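You operate a simulated robot arm through the tools that you are given. There is no shell and no other tool. Be economical: measure what you need, move in short steps, check, and stop when the job is done.

The job below is to be done with a simulated robot arm. You get a single attempt, and the scene is never put back.

Task
Snap each tub's own lid on and slide the tubs up to the pots.
Fine: yellow tub up to the steel pot, green tub up to the red pot, no spill.
Where things are to end (x, y in the base frame): yellow tub within 30 mm of [620, 130]; green tub within 30 mm of [470, 280].

The check looks at the end state, three seconds after you hand in, the way a careful person would. Anything else that was tipped, shoved, dropped, spilled or broken makes it a failure. A push-on lid holds only when it is set on centred and level and pressed home; a screw cap is set on level and turned clockwise until tight.

Robot
A 6-joint arm with a two-finger parallel gripper, fixed in place. Base frame: the origin is at the foot of the arm, x ahead of it, y to its left, z up. Lengths are in mm, angles in degrees, forces in N, time in s.
Its first joint turns from -66.0 to 66.0 degrees. Payload 2.7 kg.
The tool frame sits at the grasp point between the pads (the TCP): z along the fingers, y along the line on which they close. The tips reach 23 mm beyond it. The gripper opens to 94 mm. The fingers are 38 mm wide and 10 mm thick; the gripper's body (54 by 96 mm) begins 39 mm behind the TCP.
Orientation is that of the tool frame in the base frame, as a unit quaternion [w, x, y, z]. With the fingers straight down and closing along the base's y, the tool's x points along the base's -x, its y along +y and its z along -z.

Tools
- The arm moves only by the tool drive_tool. Its argument "commands" is a list of rows, each a list of 7 numbers: the shift along the tool's x, y, z in mm, then the turn, a rotation vector about the tool's x, y, z in degrees, then the finger opening in mm, from 0 to 94. In form: [[x, y, z, rx, ry, rz, jaw], ...]. A call has 1 to 8 rows; each row is the pose to reach, as a shift and turn from the pose commanded when the call began, along the tool's axes at that moment. Each row takes 0.2 s and may step no farther than 50 mm and 8.6 degrees from the row before; otherwise, or with a gripper value out of range, the whole call is refused. Where a pose cannot be reached the arm comes as near as it can. A force on the tool above 70 N (or 10 N above the force at the start of the call, whichever is more), or a blocked arm, ends the call early, and 0.2 s more pass. Each finger travels about 45 mm/s and halts on what it meets, pressing with about 24 N; the grip force reading is that of the motor and also rises with nothing between the fingers. The clock runs only during rows and for 0.2 s after the last one: add rows that repeat a pose to give the fingers time. The reply holds the time, the measured pose of the TCP, the force on the tool along the base axes, the opening and the grip force, in the units named above and with some noise, with the torque about the TCP (base axes, N m) and any sound that the robot's microphone picked up.
- Cameras (640 x 400 px; columns grow to the right, rows downward): "scene" is fixed at [68.2, -428.5, 1417.9]; the picture's right is [0.88, -0.47, 0.00], its down [-0.25, -0.48, -0.84] and it looks along [0.39, 0.74, -0.54] (base axes); focal length 318 px, centre (320, 200). "wrist" rides on the gripper at [86, 16, -74] in the tool frame; the picture's right is [-0.18, 0.98, 0.00], its down [-0.58, -0.11, -0.81] and it looks along [-0.79, -0.15, 0.59] (tool axes); focal length 243 px, centre (320, 200). There is no depth. A picture from a camera that has moved, and an enlarged one, comes with that camera's place and axes in the base frame and with its lens. The place of the scene camera against the robot may be out by one fixed shift of up to 18 mm in any direction.
- snapshot(camera): a new picture of that camera. The clock stands still meanwhile.
- inspect(camera, box): a new picture of the part [left, top, right, bottom] of that camera's present view, enlarged. The clock stands still meanwhile.
- hand_in(): hands the job in; it is judged then, once.

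Go step by step. Nothing tells you positions but the pictures and the camera data: compare them with the known pose of the tool, close in by small moves and look again before you grip or let go. The budget is 120 turns and 84 pictures, counting those below and the enlarged ones. Unless the task says otherwise, let go and move clear before handing in, and close with one line.

The tools are called after "Request:" as name(argument=value, ...) on one line, values as JSON. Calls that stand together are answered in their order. drive_tool: Moves the arm, as the interface text tells. Its arguments: {"type":"object","properties":{"commands":{"type":"array","items":{"type":"array","items":{"type":"number"}}}},"required":["commands"]} The other tools are called the same way: snapshot (camera) takes a picture; inspect (camera, box) takes an enlarged picture of a part of a camera's view; hand_in () hands the job in.

At the start:

```text
time: 0.0
position: [291.8, 177.3, 1082.5]
ee_rot: [0.0, 0.0, 1.0, 0.0]
wrist_force: [-1.0, -0.5, 0.0]
ft_torque: [0.02, 0.03, -0.01]
opening: 94.0
grasp_force: 0.0
```

scene: 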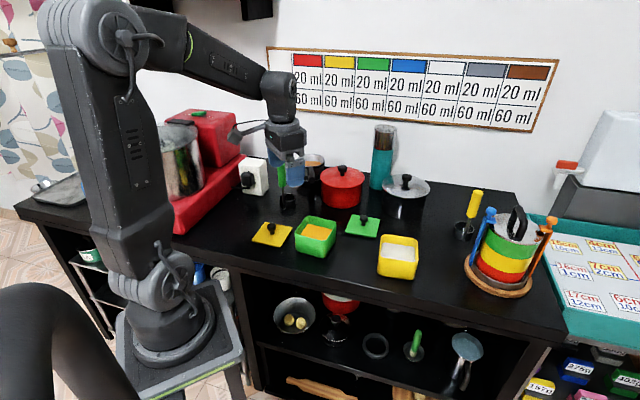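
wrist: 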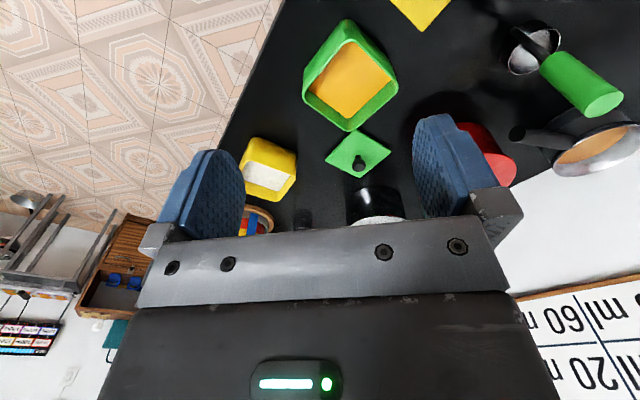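

The table surface looks higher than stated, at roughly z = 800 by comparing the two cameras. I make it green tub near (387, 201), yellow tub near (548, 33), yellow lid near (294, 315) and green lid near (550, 208). I'll look closer.

Request:
inspect(camera="scene", box=[230, 150, 450, 288])

Request:
inspect(camera="wrist", box=[230, 0, 550, 240])

```text
2.90 times, centred on (340, 219) of scene
camera zoom: at [68.2, -428.5, 1417.9], right [0.88, -0.47, 0.0], down [-0.25, -0.48, -0.84], along [0.39, 0.74, -0.54], focal length 923 px, centre (262, 145)
```

zoom: 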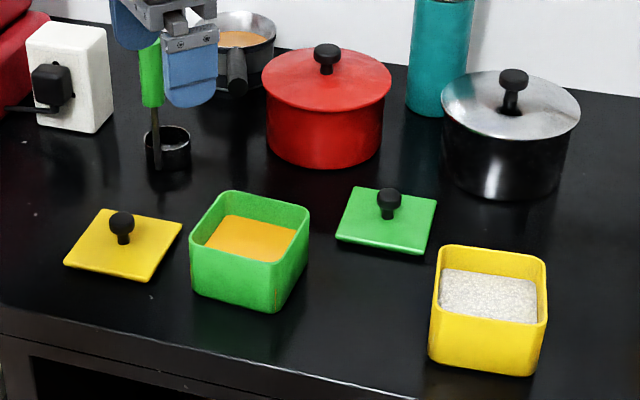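

```text
1.67 times, centred on (390, 120) of wrist
camera zoom: at [205.6, 195.0, 1159.2], right [0.18, 0.98, 0.0], down [0.58, -0.11, 0.81], along [0.79, -0.15, -0.59], focal length 404 px, centre (203, 333)
```

zoom: 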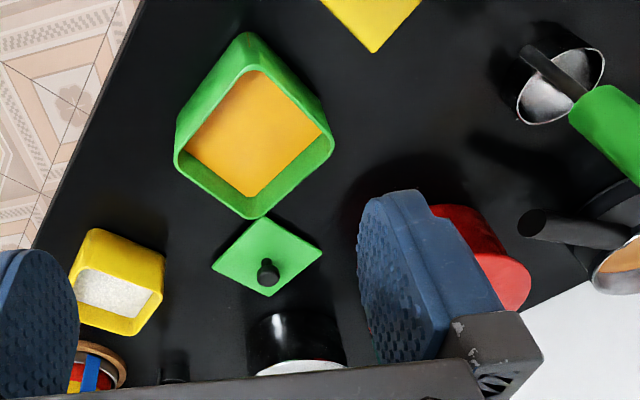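

The rim of the green tub is at about z = 850. I'll move over the yellow lid for a better look.

Request:
drive_tool(commands=[[0, 40, 25, 0, 0, 0, 94], [0, 80, 50, 0, 0, 0, 94], [0, 120, 75, 0, 0, 0, 94], [20, 138, 100, 0, 0, 0, 94]])

Request:
snapshot(camera="wrist")

```text
time: 1.0
position: [269.9, 317.2, 983.8]
ee_rot: [-0.001, 0.0, 1.0, 0.0]
wrist_force: [0.5, -0.7, 1.1]
ft_torque: [0.0, -0.02, 0.02]
opening: 94.0
grasp_force: 0.0
```

```text
79 pictures are left
camera wrist: at [184.0, 335.0, 1059.2], right [0.18, 0.98, 0.0], down [0.58, -0.11, 0.81], along [0.79, -0.15, -0.59], focal length 243 px, centre (320, 200)
```

wrist: 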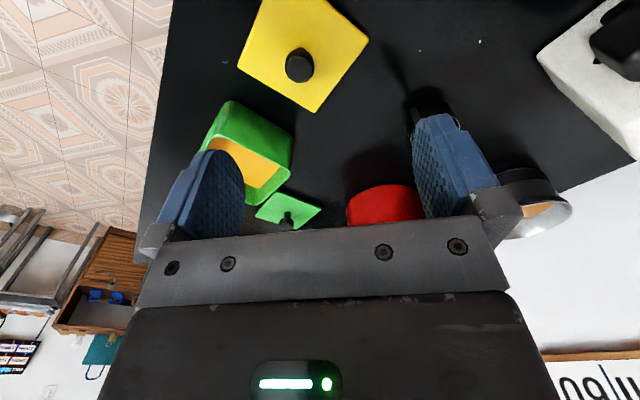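

The yellow lid's knob is at about (283, 297, 832). I'll come down part way above it with a narrower jaw, then look again.

Request:
drive_tool(commands=[[-6, -10, 40, 0, 0, 0, 80], [-13, -20, 70, 0, 0, 0, 70], [-13, -20, 94, 0, 0, 0, 60], [-13, -20, 94, 0, 0, 0, 60]])

Request:
snapshot(camera="wrist")

Request:
inspect(camera="scene", box=[220, 150, 340, 270])

```text
time: 2.0
position: [284.9, 294.9, 890.4]
ee_rot: [0.0, 0.0, 1.0, 0.0]
wrist_force: [0.1, 0.3, 0.3]
ft_torque: [-0.02, -0.03, 0.0]
opening: 59.8
grasp_force: 0.0
```

```text
78 pictures are left
camera wrist: at [198.3, 313.3, 965.2], right [0.18, 0.98, 0.0], down [0.58, -0.11, 0.81], along [0.79, -0.15, -0.59], focal length 243 px, centre (320, 200)
```

wrist: 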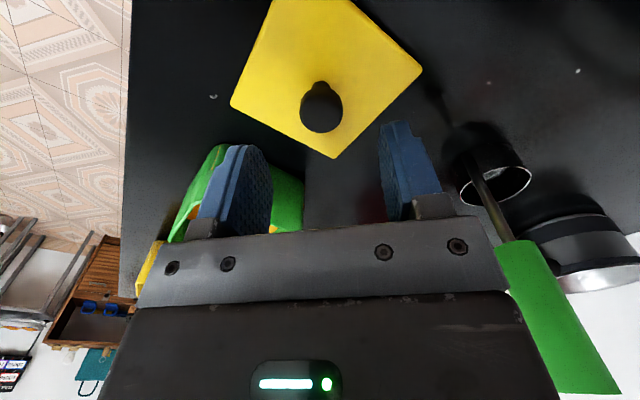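

```text
3.33 times, centred on (280, 210) of scene
camera zoom: at [68.2, -428.5, 1417.9], right [0.88, -0.47, 0.0], down [-0.25, -0.48, -0.84], along [0.39, 0.74, -0.54], focal length 1061 px, centre (453, 167)
```

zoom: 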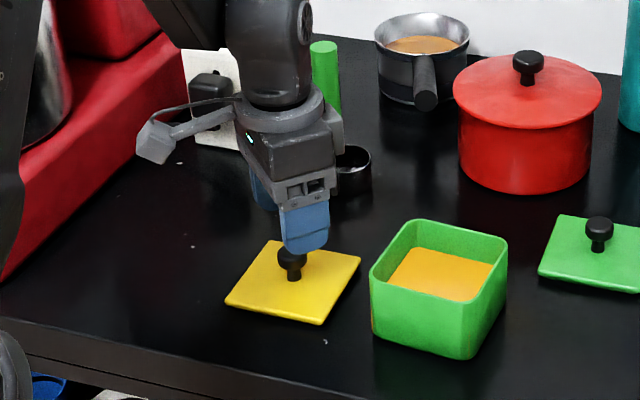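

The knob head is at about (279, 298, 838). I'll move down around it and then look.

Request:
drive_tool(commands=[[6, 3, 20, 0, 0, 0, 60], [6, 3, 36, 0, 0, 0, 60], [6, 3, 46, 0, 0, 0, 60]])

Request:
inspect(camera="wrist", box=[200, 60, 440, 240])

Request:
inspect(camera="scene", box=[240, 190, 320, 250])

```text
time: 2.8
position: [279.7, 299.0, 842.1]
ee_rot: [0.0, 0.0, 1.0, 0.0]
wrist_force: [0.3, 0.8, -0.4]
ft_torque: [-0.02, -0.02, 0.01]
opening: 59.7
grasp_force: 0.1
```

```text
2.22 times, centred on (320, 150) of wrist
camera zoom: at [192.9, 315.3, 918.1], right [0.18, 0.98, 0.0], down [0.58, -0.11, 0.81], along [0.79, -0.15, -0.59], focal length 539 px, centre (320, 311)
```

zoom: 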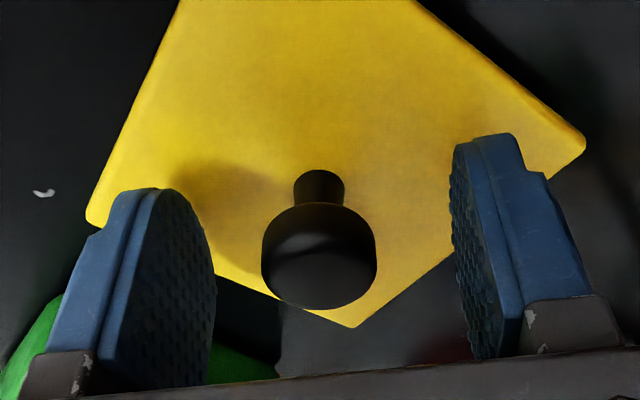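

```text
6.67 times, centred on (280, 220) of scene
camera zoom: at [68.2, -428.5, 1417.9], right [0.88, -0.47, 0.0], down [-0.25, -0.48, -0.84], along [0.39, 0.74, -0.54], focal length 2122 px, centre (587, 67)
```

zoom: 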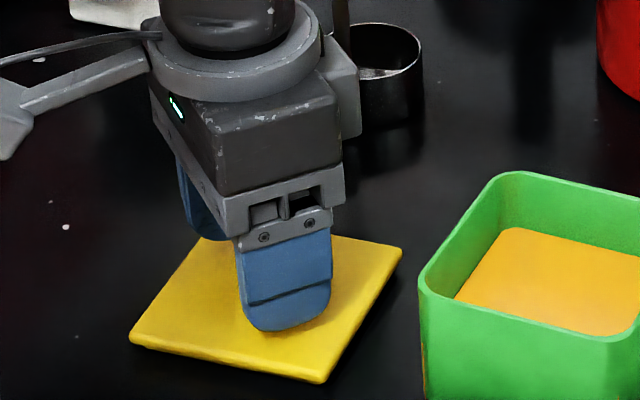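

The knob sits between the fingers, so I'll lower 4 mm and close.

Request:
drive_tool(commands=[[0, 0, 4, 0, 0, 0, 50], [0, 0, 4, 0, 0, 0, 30], [0, 0, 4, 0, 0, 0, 15], [0, 0, 4, 0, 0, 0, 15], [0, 0, 4, 0, 0, 0, 15]])

Request:
inspect(camera="wrist", box=[200, 60, 440, 240])

```text
time: 4.0
position: [279.5, 296.6, 838.9]
ee_rot: [0.0, 0.0, 1.0, 0.0]
wrist_force: [-0.5, -0.3, 0.1]
ft_torque: [-0.01, 0.0, 0.0]
opening: 23.7
grasp_force: 24.4
```

```text
2.22 times, centred on (320, 150) of wrist
camera zoom: at [192.5, 315.1, 914.6], right [0.18, 0.98, 0.0], down [0.58, -0.11, 0.81], along [0.79, -0.15, -0.59], focal length 539 px, centre (320, 311)
```

zoom: 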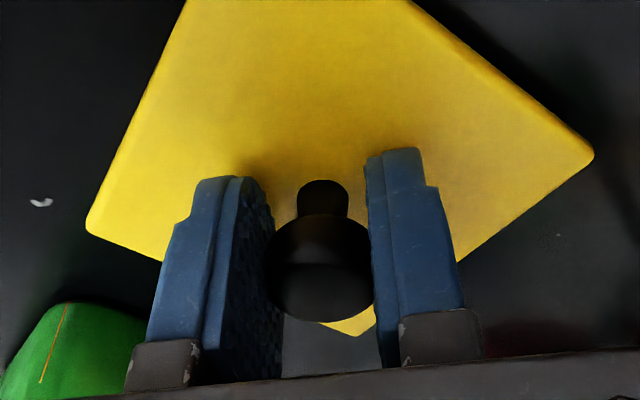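

The lid is gripped. I'll lift it, check it, and head toward the yellow tub.

Request:
drive_tool(commands=[[0, 0, -36, 0, 0, 0, 15], [0, 0, -76, 0, 0, 0, 15], [-10, -15, -115, 0, 0, 0, 15], [-35, -55, -115, 0, 0, 0, 15], [-60, -95, -115, 0, 0, 0, 15], [-85, -135, -115, 0, 0, 0, 15], [-110, -175, -115, 0, 0, 0, 15], [-130, -213, -115, 0, 0, 0, 15]])

Request:
snapshot(camera="wrist")

Request:
inspect(camera="scene", box=[300, 150, 460, 290])

```text
time: 5.8
position: [409.2, 83.1, 958.6]
ee_rot: [0.001, 0.0, 1.0, 0.0]
wrist_force: [1.8, 0.0, -0.5]
ft_torque: [0.01, -0.01, 0.0]
opening: 23.6
grasp_force: 23.5
```

```text
73 pictures are left
camera wrist: at [323.2, 101.4, 1033.5], right [0.18, 0.98, 0.0], down [0.58, -0.11, 0.81], along [0.79, -0.15, -0.59], focal length 243 px, centre (320, 200)
```

wrist: 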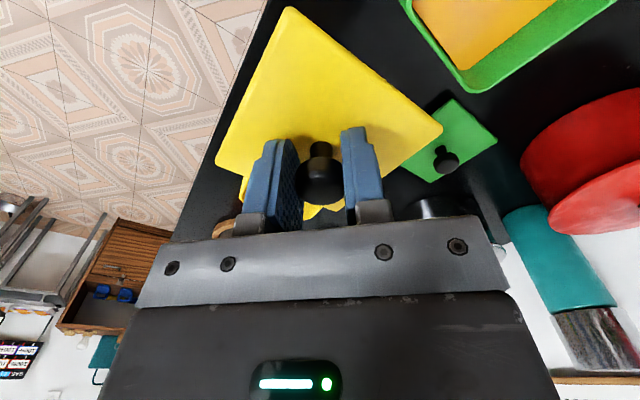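

```text
2.86 times, centred on (380, 220) of scene
camera zoom: at [68.2, -428.5, 1417.9], right [0.88, -0.47, 0.0], down [-0.25, -0.48, -0.84], along [0.39, 0.74, -0.54], focal length 909 px, centre (149, 143)
```

zoom: 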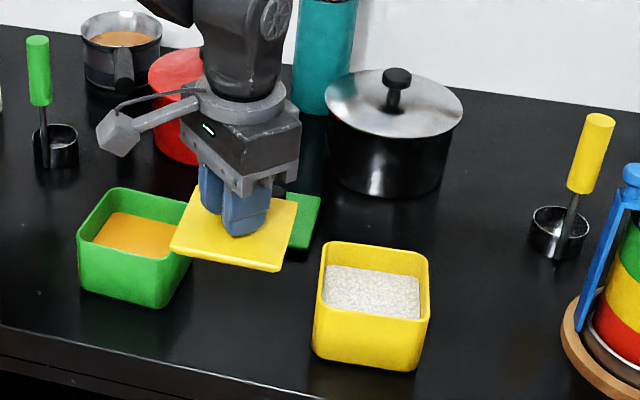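

The lid hangs level, with its top about 24 mm below the TCP. I'll sidestep so the wrist camera sees the yellow tub past the lid.

Request:
drive_tool(commands=[[-24, 32, 0, 0, 0, 0, 15], [-48, 64, 0, 0, 0, 0, 15], [-71, 97, 0, 0, 0, 0, 15]])

Request:
snapshot(camera="wrist")

Request:
inspect(camera="wrist", box=[80, 100, 240, 220])

```text
time: 6.6
position: [480.8, 185.0, 954.9]
ee_rot: [0.0, 0.001, 1.0, 0.0]
wrist_force: [0.5, 0.6, 0.1]
ft_torque: [-0.02, 0.0, -0.02]
opening: 23.8
grasp_force: 24.2
```

```text
71 pictures are left
camera wrist: at [393.8, 201.2, 1030.0], right [0.18, 0.98, 0.0], down [0.58, -0.11, 0.81], along [0.79, -0.15, -0.59], focal length 243 px, centre (320, 200)
```

wrist: 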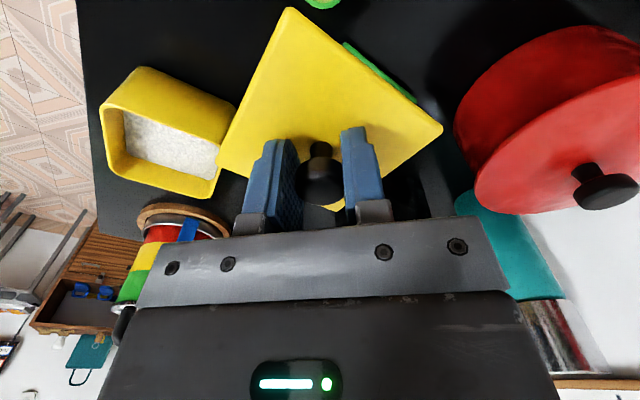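

```text
3.33 times, centred on (160, 160) of wrist
camera zoom: at [393.8, 201.2, 1030.0], right [0.18, 0.98, 0.0], down [0.58, -0.11, 0.81], along [0.79, -0.15, -0.59], focal length 809 px, centre (853, 333)
```

zoom: 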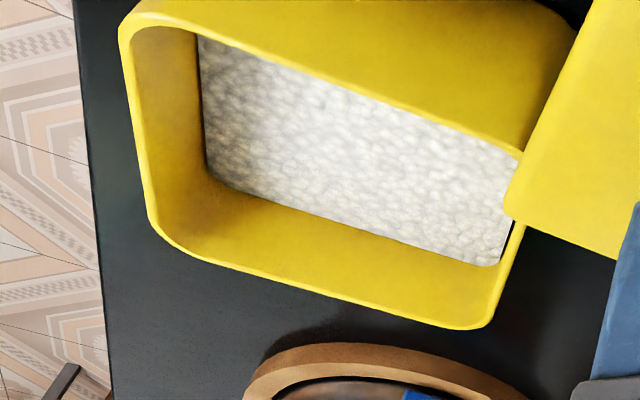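

The yellow tub's rim is at about z 865, its centre near (525, 29) and its yaw about 4° off the lid's. I'll hover over it and compare in the scene picture.

Request:
drive_tool(commands=[[-12, -40, 0, 0, 0, -1, 15], [-24, -80, 0, 0, 0, -2, 15], [-36, -120, 5, 0, 0, -3, 15], [-45, -157, 15, 0, 0, -4, 15], [-45, -157, 20, 0, 0, -4, 15]])

Request:
inspect(camera="scene", box=[350, 190, 446, 290])

Request:
snapshot(camera="wrist")

```text
time: 7.8
position: [526.4, 26.3, 935.2]
ee_rot: [0.0, -0.035, 0.999, 0.0]
wrist_force: [0.4, 0.2, 0.2]
ft_torque: [0.01, 0.05, 0.02]
opening: 23.6
grasp_force: 23.8
```

```text
4.00 times, centred on (398, 240) of scene
camera zoom: at [68.2, -428.5, 1417.9], right [0.88, -0.47, 0.0], down [-0.25, -0.48, -0.84], along [0.39, 0.74, -0.54], focal length 1273 px, centre (8, 40)
```

zoom: 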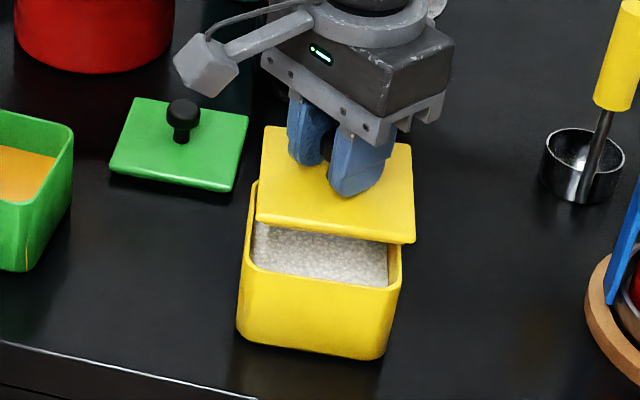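

```text
68 pictures are left
camera wrist: at [438.0, 37.8, 1010.3], right [0.11, 0.99, 0.0], down [0.59, -0.07, 0.81], along [0.8, -0.09, -0.59], focal length 243 px, centre (320, 200)
```

wrist: 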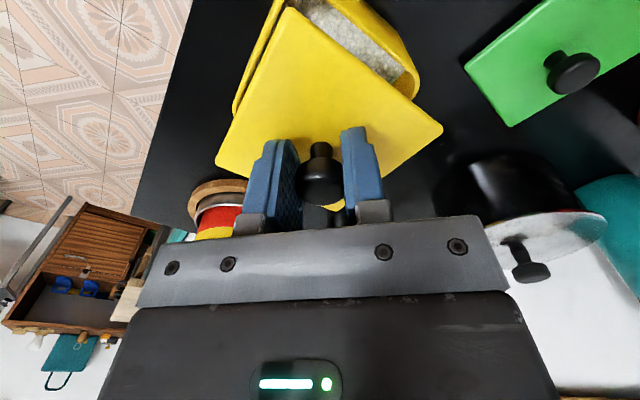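

The lid is slightly off the tub's line. I'll lower to just above the rim and compare again.

Request:
drive_tool(commands=[[0, 2, 10, 0, 0, 0, 15], [0, 2, 20, 0, 0, 0, 15]])

Request:
inspect(camera="scene", box=[360, 200, 440, 290])

Request:
inspect(camera="wrist", box=[200, 0, 440, 200])

```text
time: 8.4
position: [524.6, 27.8, 914.4]
ee_rot: [0.0, -0.035, 0.999, 0.0]
wrist_force: [-0.3, -0.4, -0.7]
ft_torque: [-0.02, 0.01, 0.0]
opening: 23.7
grasp_force: 23.8
```

```text
4.44 times, centred on (400, 245) of scene
camera zoom: at [68.2, -428.5, 1417.9], right [0.88, -0.47, 0.0], down [-0.25, -0.48, -0.84], along [0.39, 0.74, -0.54], focal length 1415 px, centre (-36, 0)
```

zoom: 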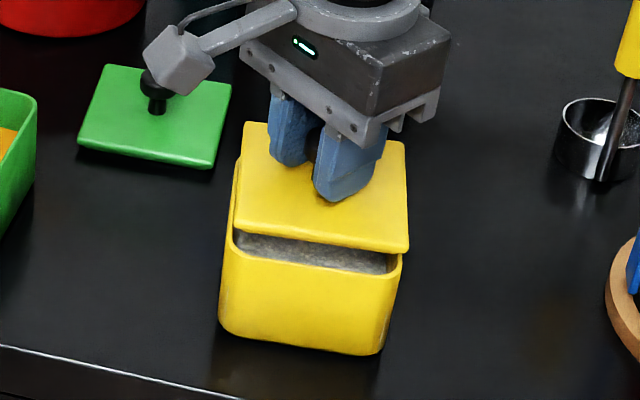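

```text
2.00 times, centred on (320, 100) of wrist
camera zoom: at [437.6, 39.3, 990.1], right [0.12, 0.99, 0.0], down [0.59, -0.07, 0.81], along [0.8, -0.09, -0.59], focal length 485 px, centre (320, 400)
```

zoom: 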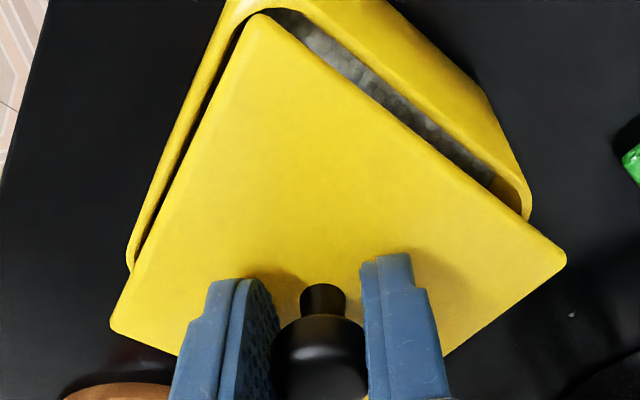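

The lid is aligned within about 2 mm. I'll lower 10 mm more and look once more.

Request:
drive_tool(commands=[[0, 0, 6, 0, 0, 0, 15], [0, 0, 11, 0, 0, 0, 15]])

Request:
inspect(camera="scene", box=[370, 215, 434, 275])

Request:
inspect(camera="wrist", box=[200, 0, 440, 200])

```text
time: 9.0
position: [525.2, 27.1, 902.8]
ee_rot: [0.0, -0.035, 0.999, -0.001]
wrist_force: [0.1, 0.2, -0.6]
ft_torque: [-0.02, -0.01, 0.01]
opening: 23.6
grasp_force: 24.5
```

```text
6.67 times, centred on (402, 245) of scene
camera zoom: at [68.2, -428.5, 1417.9], right [0.88, -0.47, 0.0], down [-0.25, -0.48, -0.84], along [0.39, 0.74, -0.54], focal length 2122 px, centre (-227, -100)
```

zoom: 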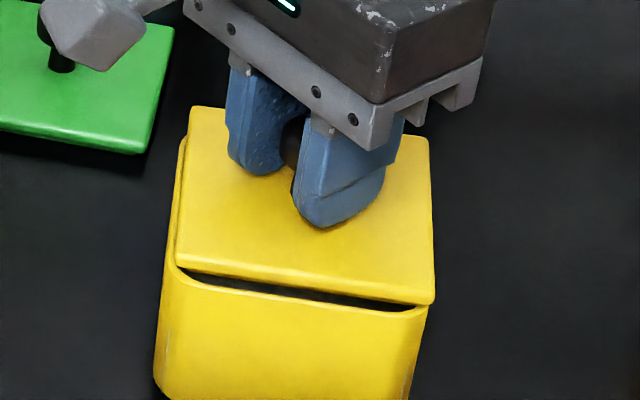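

```text
2.00 times, centred on (320, 100) of wrist
camera zoom: at [437.7, 38.9, 978.5], right [0.12, 0.99, 0.0], down [0.59, -0.07, 0.81], along [0.8, -0.09, -0.59], focal length 485 px, centre (320, 400)
```

zoom: 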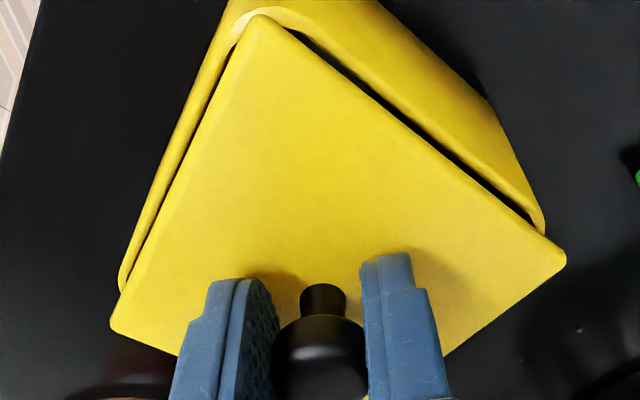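

It's within about 2 mm. I'll shift 1.8 mm back and lower until it touches.

Request:
drive_tool(commands=[[1.8, 0, 0, 0, 0, 0, 15], [1.8, 0, 3, 0, 0, 0, 15], [1.8, 0, 6, 0, 0, 0, 15]])

Request:
inspect(camera="scene", box=[370, 215, 434, 275])

Request:
inspect(camera="wrist", box=[200, 0, 440, 200])

```text
time: 9.8
position: [524.0, 26.6, 899.0]
ee_rot: [0.001, -0.035, 0.999, 0.001]
wrist_force: [-6.2, -2.2, 15.0]
ft_torque: [-0.01, 0.26, -0.04]
opening: 23.9
grasp_force: 24.3
heard: snap
```

```text
6.67 times, centred on (402, 245) of scene
camera zoom: at [67.8, -428.5, 1417.9], right [0.88, -0.47, 0.0], down [-0.25, -0.48, -0.84], along [0.39, 0.74, -0.54], focal length 2122 px, centre (-227, -100)
```

zoom: 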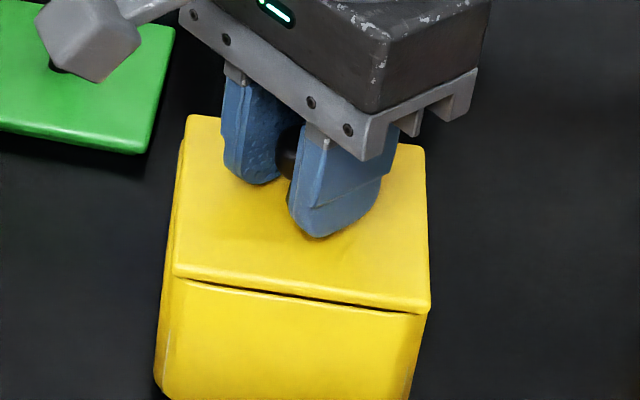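

```text
2.00 times, centred on (320, 100) of wrist
camera zoom: at [435.5, 38.5, 974.8], right [0.12, 0.99, 0.0], down [0.59, -0.07, 0.81], along [0.8, -0.09, -0.59], focal length 485 px, centre (320, 400)
```

zoom: 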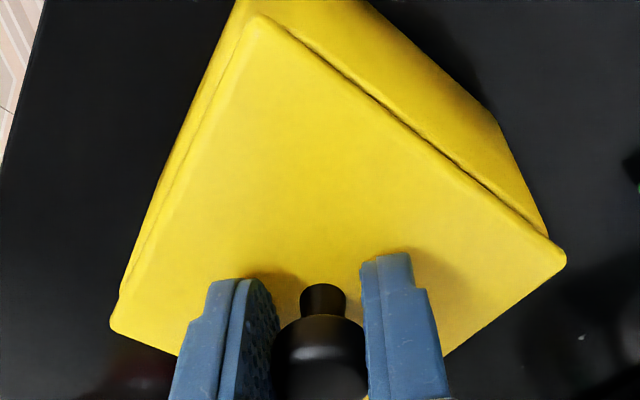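

I heard a snap, but a thin gap remains at one edge. I'll press further.

Request:
drive_tool(commands=[[-0.5, 0, 2, 0, 0, 0, 15], [-0.5, 0, 4, 0, 0, 0, 15], [-0.5, 0, 6, 0, 0, 0, 15]])

Request:
inspect(camera="scene", box=[370, 215, 434, 275])

Request:
inspect(camera="wrist", box=[200, 0, 440, 200])

```text
time: 10.6
position: [525.7, 26.9, 895.9]
ee_rot: [0.005, -0.035, 0.999, 0.0]
wrist_force: [-7.1, -3.2, 39.0]
ft_torque: [0.0, 0.24, -0.01]
opening: 23.8
grasp_force: 24.0
```

```text
6.67 times, centred on (402, 245) of scene
camera zoom: at [67.3, -428.6, 1417.9], right [0.88, -0.47, 0.0], down [-0.25, -0.48, -0.84], along [0.39, 0.74, -0.54], focal length 2122 px, centre (-227, -100)
```

zoom: 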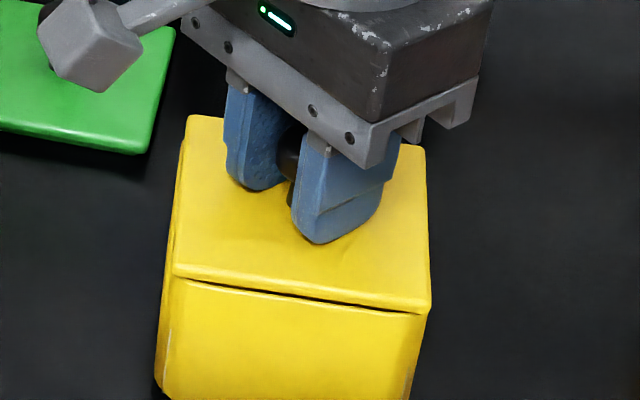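

```text
2.00 times, centred on (320, 100) of wrist
camera zoom: at [436.7, 38.5, 970.3], right [0.11, 0.99, 0.0], down [0.58, -0.07, 0.81], along [0.81, -0.09, -0.58], focal length 485 px, centre (320, 400)
```

zoom: 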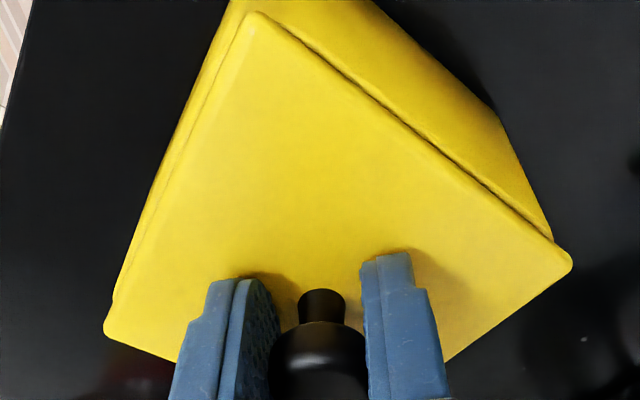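

The lid didn't move further at 39 N, so it's seated. I'll release, rise and check it.

Request:
drive_tool(commands=[[0, 0, -5, 0, 0, 0, 24], [0, 0, -5, 0, 0, 0, 36], [0, 0, -5, 0, 0, 0, 50], [0, 0, -5, 0, 0, 0, 50], [0, 0, -45, 0, 0, 0, 50], [10, 0, -85, 0, 0, 0, 50]])

Request:
inspect(camera="scene", box=[330, 180, 450, 280])

Request:
snapshot(camera="wrist")

```text
time: 12.0
position: [512.2, 26.4, 975.9]
ee_rot: [0.0, -0.035, 0.999, 0.0]
wrist_force: [-0.2, -0.6, -0.1]
ft_torque: [-0.03, -0.04, 0.0]
opening: 50.3
grasp_force: 0.0
```

```text
4.00 times, centred on (390, 230) of scene
camera zoom: at [68.2, -428.5, 1417.9], right [0.88, -0.47, 0.0], down [-0.25, -0.48, -0.84], along [0.39, 0.74, -0.54], focal length 1273 px, centre (40, 80)
```

zoom: 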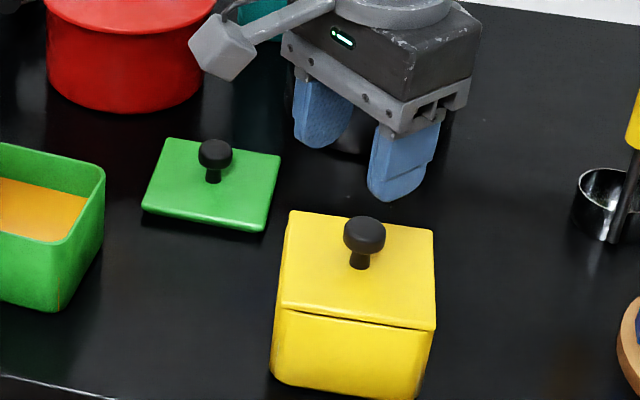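

```text
58 pictures are left
camera wrist: at [424.1, 38.2, 1051.0], right [0.12, 0.99, 0.0], down [0.59, -0.07, 0.81], along [0.8, -0.09, -0.59], focal length 243 px, centre (320, 200)
```

wrist: 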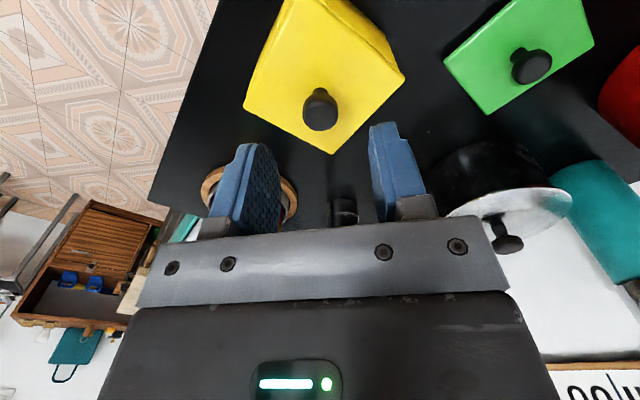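

There's a darker line along one edge, so I'll zoom in on it.

Request:
inspect(camera="scene", box=[390, 225, 442, 260])

Request:
inspect(camera="wrist", box=[230, 0, 420, 160])

```text
11.43 times, centred on (416, 242) of scene
camera zoom: at [68.2, -428.5, 1417.9], right [0.88, -0.47, 0.0], down [-0.25, -0.48, -0.84], along [0.39, 0.74, -0.54], focal length 3638 px, centre (-777, -286)
```

zoom: 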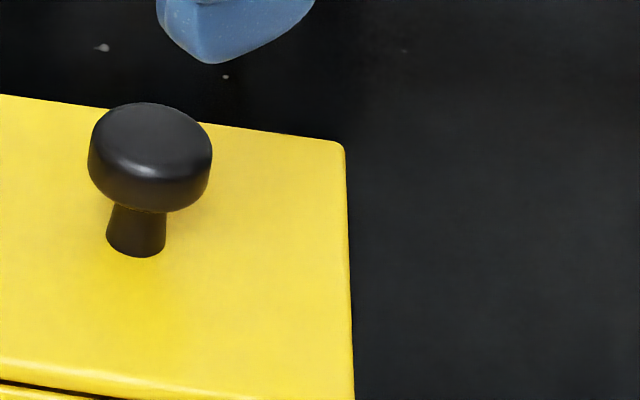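

```text
2.50 times, centred on (325, 80) of wrist
camera zoom: at [424.1, 38.2, 1051.0], right [0.12, 0.99, 0.0], down [0.59, -0.07, 0.81], along [0.8, -0.09, -0.59], focal length 606 px, centre (308, 500)
```

zoom: 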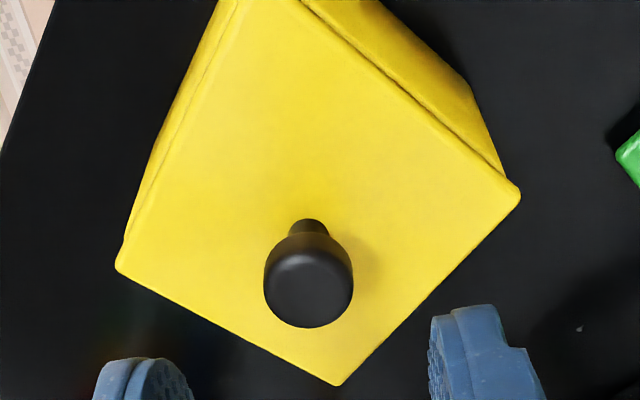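

Request:
inspect(camera="scene", box=[392, 252, 444, 287])

Request:
inspect(camera="scene", box=[370, 240, 422, 275])

```text
11.43 times, centred on (418, 270) of scene
camera zoom: at [68.2, -428.5, 1417.9], right [0.88, -0.47, 0.0], down [-0.25, -0.48, -0.84], along [0.39, 0.74, -0.54], focal length 3638 px, centre (-800, -594)
```

zoom: 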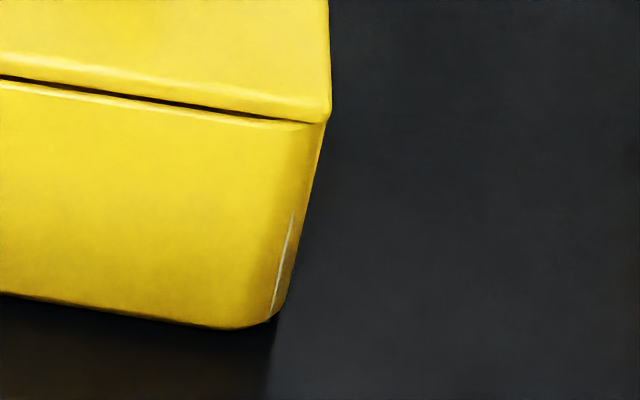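

```text
11.43 times, centred on (396, 258) of scene
camera zoom: at [68.2, -428.5, 1417.9], right [0.88, -0.47, 0.0], down [-0.25, -0.48, -0.84], along [0.39, 0.74, -0.54], focal length 3638 px, centre (-549, -457)
```

zoom: 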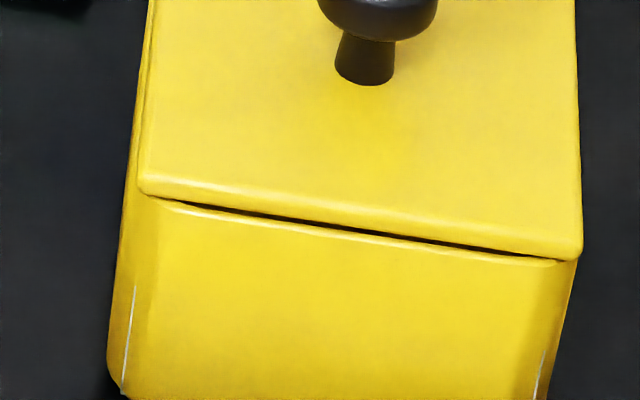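

The lid looks evenly seated, with only a roughly 1 mm shadow line. Next I'll go above the green lid's knob, near (543, 204).

Request:
drive_tool(commands=[[-10, 45, 0, 0, 0, 1, 60], [-20, 90, 0, 0, 0, 2, 60], [-30, 135, 10, 0, 0, 3, 60], [-42, 175, 40, 0, 0, 4, 60], [-42, 175, 75, 0, 0, 4, 60], [-42, 175, 75, 0, 0, 4, 60]])

Request:
snapshot(camera="wrist")

Request:
inspect(camera="scene", box=[310, 160, 430, 260])

```text
refused: row 4 steps farther than a row can; nothing moved
```

```text
53 pictures are left
camera wrist: at [424.1, 38.2, 1051.0], right [0.12, 0.99, 0.0], down [0.59, -0.07, 0.81], along [0.8, -0.09, -0.59], focal length 243 px, centre (320, 200)
```

wrist: 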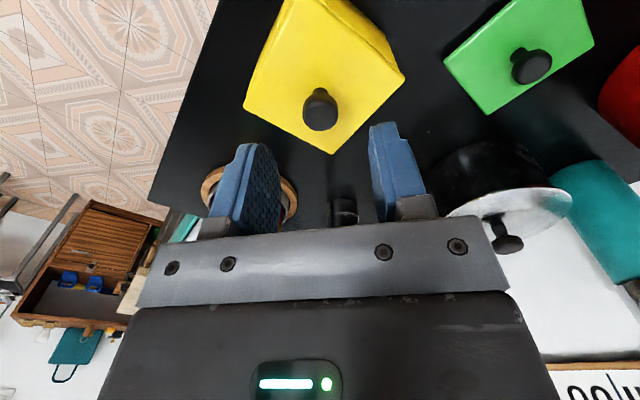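

```text
4.00 times, centred on (370, 210) of scene
camera zoom: at [68.2, -428.5, 1417.9], right [0.88, -0.47, 0.0], down [-0.25, -0.48, -0.84], along [0.39, 0.74, -0.54], focal length 1273 px, centre (120, 160)
```

zoom: 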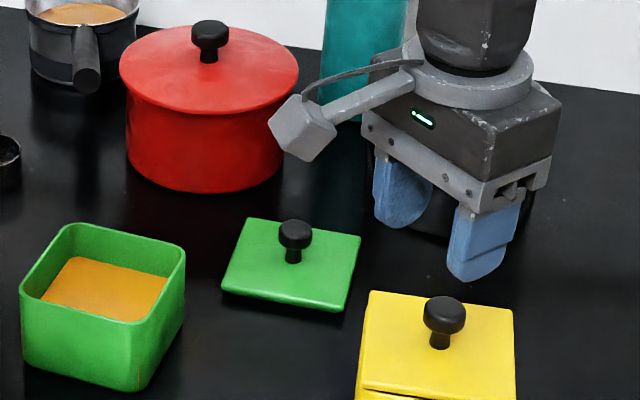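

One step was too long and the call was refused, so I'll resend it with smaller steps.

Request:
drive_tool(commands=[[-10, 45, 0, 0, 0, 1, 60], [-20, 90, 0, 0, 0, 2, 60], [-30, 135, 5, 0, 0, 3, 60], [-42, 175, 20, 0, 0, 4, 60], [-42, 175, 50, 0, 0, 4, 60], [-42, 175, 50, 0, 0, 4, 60]])

Request:
snapshot(camera="wrist")

```text
time: 13.4
position: [543.8, 204.8, 926.2]
ee_rot: [0.0, 0.0, 1.0, 0.0]
wrist_force: [-0.4, 0.2, -0.2]
ft_torque: [0.02, 0.01, 0.0]
opening: 60.3
grasp_force: 0.0
```

```text
51 pictures are left
camera wrist: at [456.0, 222.5, 1002.4], right [0.18, 0.98, 0.0], down [0.58, -0.11, 0.81], along [0.79, -0.15, -0.59], focal length 243 px, centre (320, 200)
```

wrist: 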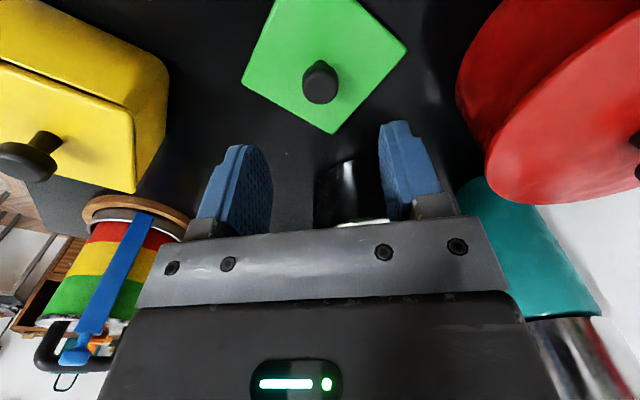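

The arm reaches this point. The knob is at (541.5, 206, 838), so I'll descend and grip it.

Request:
drive_tool(commands=[[2, 1, 40, 0, 0, 0, 60], [2, 1, 75, 0, 0, 0, 60], [2, 1, 87, 0, 0, 0, 60], [2, 1, 87, 0, 0, 0, 45], [2, 1, 87, 0, 0, 0, 30], [2, 1, 87, 0, 0, 0, 15], [2, 1, 87, 0, 0, 0, 15], [2, 1, 87, 0, 0, 0, 15]])

Request:
inspect(camera="wrist", box=[200, 60, 440, 240])

```text
time: 15.2
position: [540.9, 206.1, 841.5]
ee_rot: [0.0, 0.0, 1.0, 0.0]
wrist_force: [-0.5, -0.3, 0.5]
ft_torque: [-0.01, 0.0, 0.01]
opening: 23.7
grasp_force: 23.2
```

```text
2.22 times, centred on (320, 150) of wrist
camera zoom: at [454.1, 223.0, 915.3], right [0.18, 0.98, 0.0], down [0.58, -0.11, 0.81], along [0.79, -0.15, -0.59], focal length 539 px, centre (320, 311)
```

zoom: 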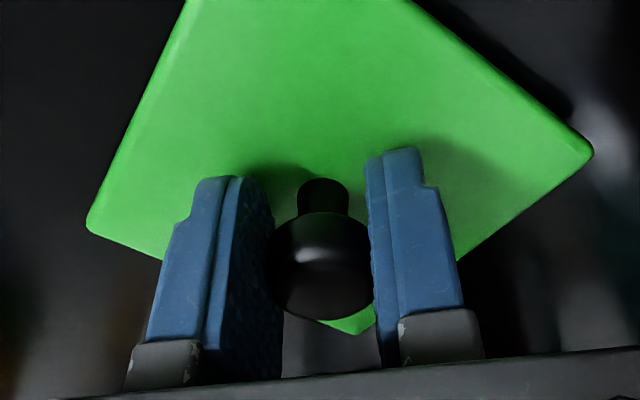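

Gripped. I'll lift and move to where the wrist camera can see the green tub beside the lid.

Request:
drive_tool(commands=[[0, 0, -40, 0, 0, 0, 15], [0, 0, -80, 0, 0, 0, 15], [0, 0, -114, 0, 0, 0, 15], [40, -31, -114, 0, 0, 0, 15], [80, -60, -114, 0, 0, 0, 15], [120, -90, -114, 0, 0, 0, 15], [160, -120, -114, 0, 0, 0, 15], [200, -150, -114, 0, 0, 0, 15]])

Request:
snapshot(camera="wrist")

```text
refused: row 4 steps farther than a row can; nothing moved
```

```text
49 pictures are left
camera wrist: at [454.1, 223.0, 915.3], right [0.18, 0.98, 0.0], down [0.58, -0.11, 0.81], along [0.79, -0.15, -0.59], focal length 243 px, centre (320, 200)
```

wrist: 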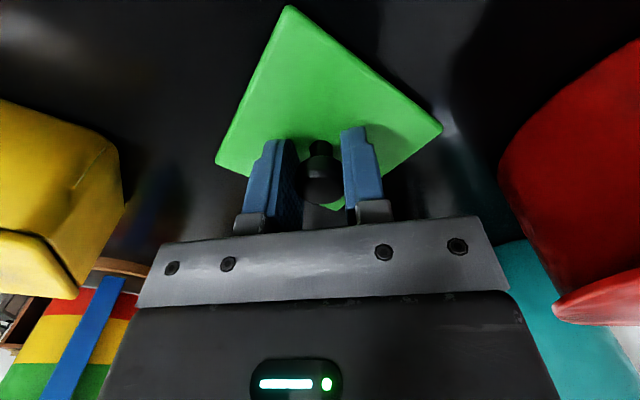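

That call was refused too, so I'll use smaller steps and hold off on the picture until the move is done.

Request:
drive_tool(commands=[[0, 0, -40, 0, 0, 0, 15], [0, 0, -80, 0, 0, 0, 15], [8, -6, -114, 0, 0, 0, 15], [46, -34, -114, 0, 0, 0, 15], [85, -63, -114, 0, 0, 0, 15], [124, -92, -114, 0, 0, 0, 15], [163, -121, -114, 0, 0, 0, 15], [200, -150, -114, 0, 0, 0, 15]])

```text
time: 17.0
position: [341.3, 55.7, 952.4]
ee_rot: [0.001, 0.001, 1.0, 0.0]
wrist_force: [0.1, 0.6, -0.3]
ft_torque: [-0.02, -0.04, -0.02]
opening: 23.8
grasp_force: 24.1
```

Request:
snapshot(camera="wrist")

Request:
inspect(camera="wrist", box=[400, 80, 590, 220])

```text
48 pictures are left
camera wrist: at [254.2, 72.9, 1028.0], right [0.18, 0.98, 0.0], down [0.58, -0.11, 0.81], along [0.79, -0.15, -0.59], focal length 243 px, centre (320, 200)
```

wrist: 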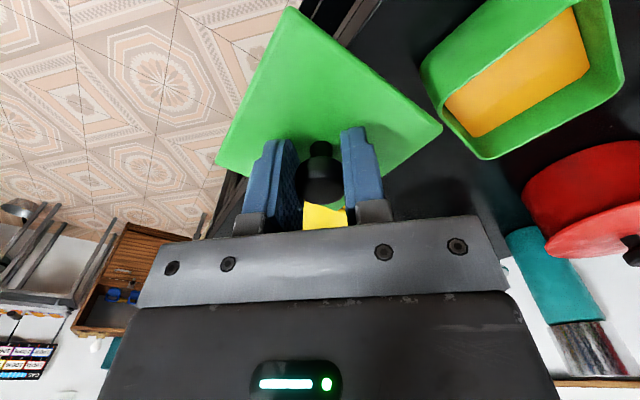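

```text
2.86 times, centred on (495, 150) of wrist
camera zoom: at [254.2, 72.9, 1028.0], right [0.18, 0.98, 0.0], down [0.58, -0.11, 0.81], along [0.79, -0.15, -0.59], focal length 693 px, centre (-180, 343)
```

zoom: 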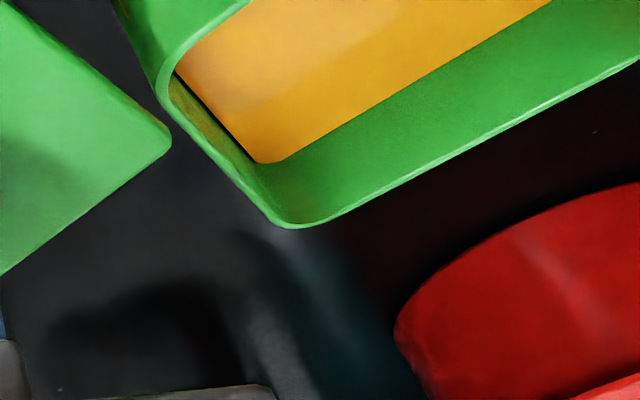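

The green tub's centre is near (374, 199) and its yaw is about 5.5° clockwise of the lid. I'll hover above it.

Request:
drive_tool(commands=[[-8, 36, 0, 0, 0, 1.5, 15], [-16, 72, 0, 0, 0, 3, 15], [-24, 108, 0, 0, 0, 4.5, 15], [-33, 143, 10, 0, 0, 5.5, 15], [-33, 143, 32, 0, 0, 5.5, 15], [-33, 143, 32, 0, 0, 5.5, 15]])

Request:
inspect(camera="scene", box=[280, 190, 360, 270])

Request:
inspect(camera="wrist", box=[200, 0, 440, 200])

```text
time: 18.4
position: [373.9, 198.5, 920.6]
ee_rot: [0.0, 0.048, 0.999, 0.0]
wrist_force: [0.5, 0.3, -0.1]
ft_torque: [0.0, 0.0, 0.03]
opening: 23.8
grasp_force: 24.3
```

```text
5.00 times, centred on (320, 230) of scene
camera zoom: at [68.2, -428.5, 1417.9], right [0.88, -0.47, 0.0], down [-0.25, -0.48, -0.84], along [0.39, 0.74, -0.54], focal length 1592 px, centre (320, 50)
```

zoom: 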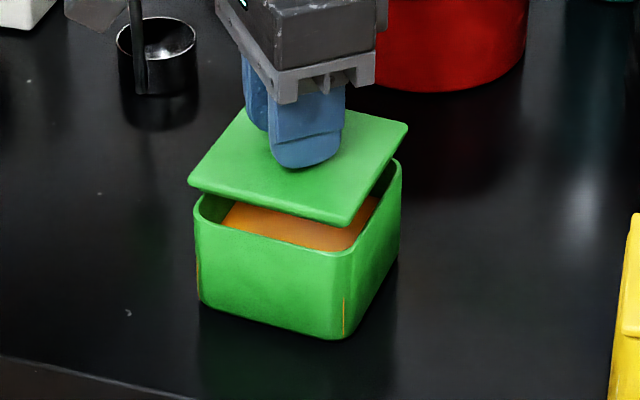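

```text
2.00 times, centred on (320, 100) of wrist
camera zoom: at [289.8, 224.6, 995.6], right [0.28, 0.96, 0.0], down [0.57, -0.16, 0.81], along [0.77, -0.22, -0.59], focal length 485 px, centre (320, 400)
```

zoom: 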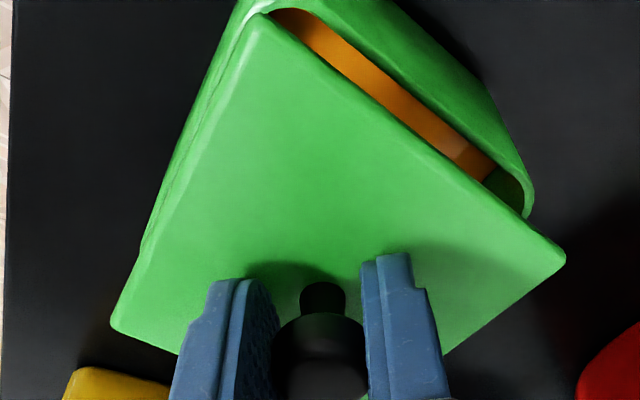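

The tub is about 3 mm to the tool's +y, compared with the yellow reference. I'll correct that, lower, and check.

Request:
drive_tool(commands=[[1, 3, 5, 0, 0, 0, 15], [1, 3, 12, 0, 0, 0, 15], [1, 3, 18, 0, 0, 0, 15]])

Request:
inspect(camera="scene", box=[284, 200, 348, 260])

Request:
inspect(camera="wrist", box=[200, 0, 440, 200])

```text
time: 19.2
position: [373.8, 200.9, 903.2]
ee_rot: [-0.001, 0.048, 0.999, 0.0]
wrist_force: [-0.6, 0.1, -0.5]
ft_torque: [0.03, 0.0, -0.03]
opening: 23.7
grasp_force: 24.3
```

```text
6.67 times, centred on (316, 230) of scene
camera zoom: at [68.2, -428.5, 1417.9], right [0.88, -0.47, 0.0], down [-0.25, -0.48, -0.84], along [0.39, 0.74, -0.54], focal length 2122 px, centre (347, 0)
```

zoom: 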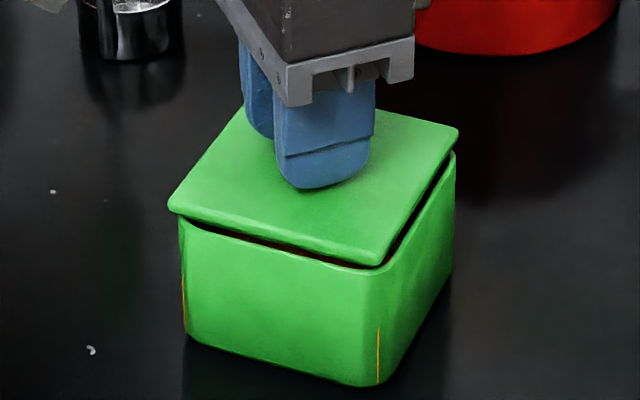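

```text
2.00 times, centred on (320, 100) of wrist
camera zoom: at [288.8, 226.7, 979.0], right [0.28, 0.96, 0.0], down [0.57, -0.16, 0.81], along [0.77, -0.22, -0.59], focal length 485 px, centre (320, 400)
```

zoom: 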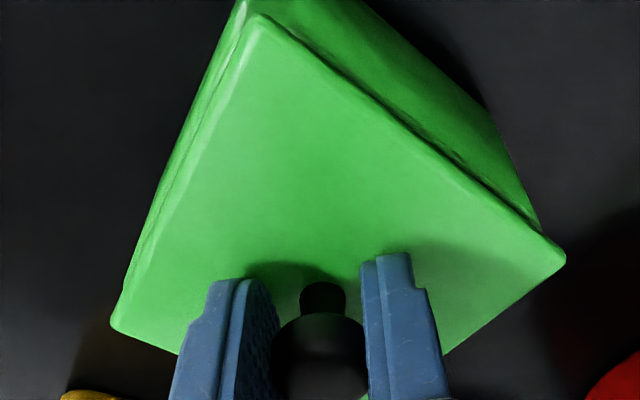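

This is nearly aligned. I'll shift 1.5 mm in −y, then lower and press until it snaps.

Request:
drive_tool(commands=[[0.2, -1.5, 0, 0, 0, 0, 15], [0.2, -1.5, 3, 0, 0, 0, 15], [0.2, -1.5, 6, 0, 0, 0, 15]])

Request:
inspect(camera="scene", box=[284, 200, 348, 260])

Request:
inspect(camera="wrist", box=[200, 0, 440, 200])

```text
time: 20.0
position: [374.5, 200.2, 899.2]
ee_rot: [0.002, 0.049, 0.999, 0.001]
wrist_force: [-0.5, 1.7, 16.1]
ft_torque: [-0.02, 0.24, 0.02]
opening: 23.8
grasp_force: 24.2
heard: snap
```

```text
6.67 times, centred on (316, 230) of scene
camera zoom: at [68.0, -428.5, 1417.9], right [0.88, -0.47, 0.0], down [-0.25, -0.48, -0.84], along [0.39, 0.74, -0.54], focal length 2122 px, centre (347, 0)
```

zoom: 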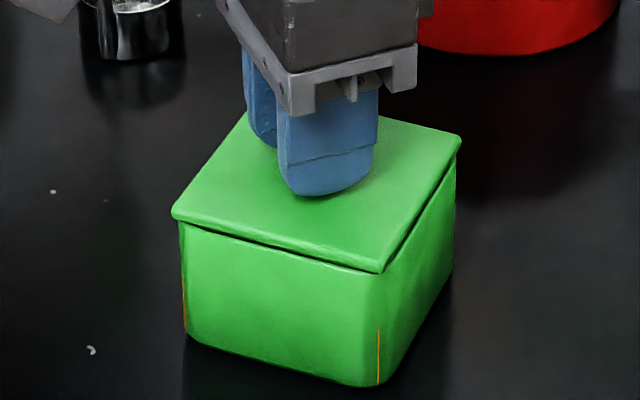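

```text
2.00 times, centred on (320, 100) of wrist
camera zoom: at [289.3, 225.6, 975.0], right [0.28, 0.96, 0.0], down [0.56, -0.17, 0.81], along [0.78, -0.22, -0.59], focal length 485 px, centre (320, 400)
```

zoom: 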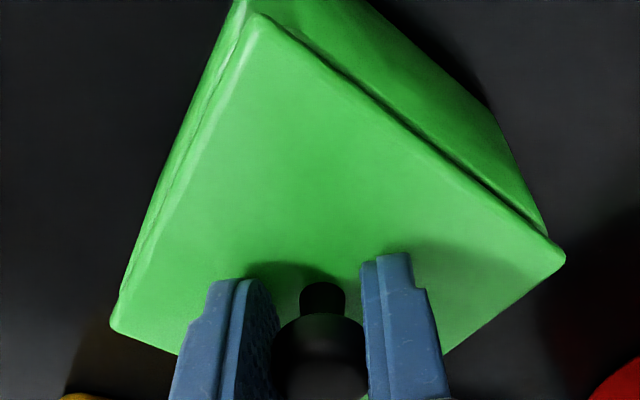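

Snapped, with the same geometry as the yellow. I'll press a bit more, then release and rise.

Request:
drive_tool(commands=[[0, 0, 2, 0, 0, 0, 15], [0, 0, 5, 0, 0, 0, 15], [0, 0, 7, 0, 0, 0, 15]])

Request:
drive_tool(commands=[[0, 0, -6, 0, 0, 0, 24], [0, 0, -6, 0, 0, 0, 36], [0, 0, -6, 0, 0, 0, 50], [0, 0, -6, 0, 0, 0, 50], [0, 0, -46, 0, 0, 0, 50], [0, 0, -86, 0, 0, 0, 40]])

Request:
inspect(camera="scene", box=[284, 200, 348, 260])

Request:
snapshot(camera="wrist")

```text
time: 20.8
position: [374.2, 200.0, 894.4]
ee_rot: [0.004, 0.047, 0.999, 0.003]
wrist_force: [-11.4, -5.3, 58.8]
ft_torque: [-0.35, 0.62, 0.06]
opening: 23.7
grasp_force: 24.4
```

```text
time: 22.2
position: [374.2, 199.0, 976.9]
ee_rot: [-0.001, 0.048, 0.999, 0.0]
wrist_force: [0.2, 0.5, 0.5]
ft_torque: [0.02, 0.0, -0.01]
opening: 40.1
grasp_force: 0.0
```

```text
6.67 times, centred on (316, 230) of scene
camera zoom: at [68.2, -428.5, 1417.9], right [0.88, -0.47, 0.0], down [-0.25, -0.48, -0.84], along [0.39, 0.74, -0.54], focal length 2122 px, centre (347, 0)
```

zoom: 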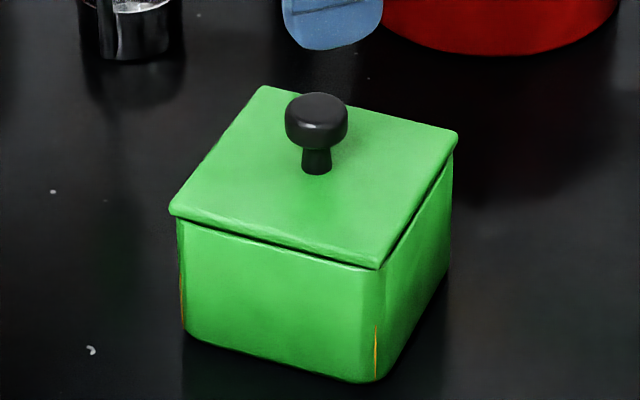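

```text
39 pictures are left
camera wrist: at [289.3, 224.6, 1052.5], right [0.28, 0.96, 0.0], down [0.57, -0.16, 0.81], along [0.77, -0.22, -0.59], focal length 243 px, centre (320, 200)
```

wrist: 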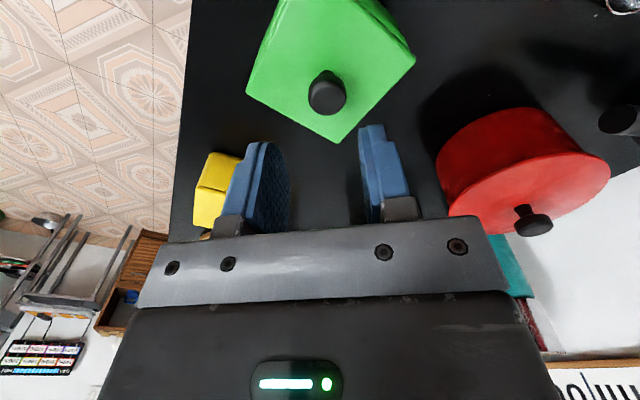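

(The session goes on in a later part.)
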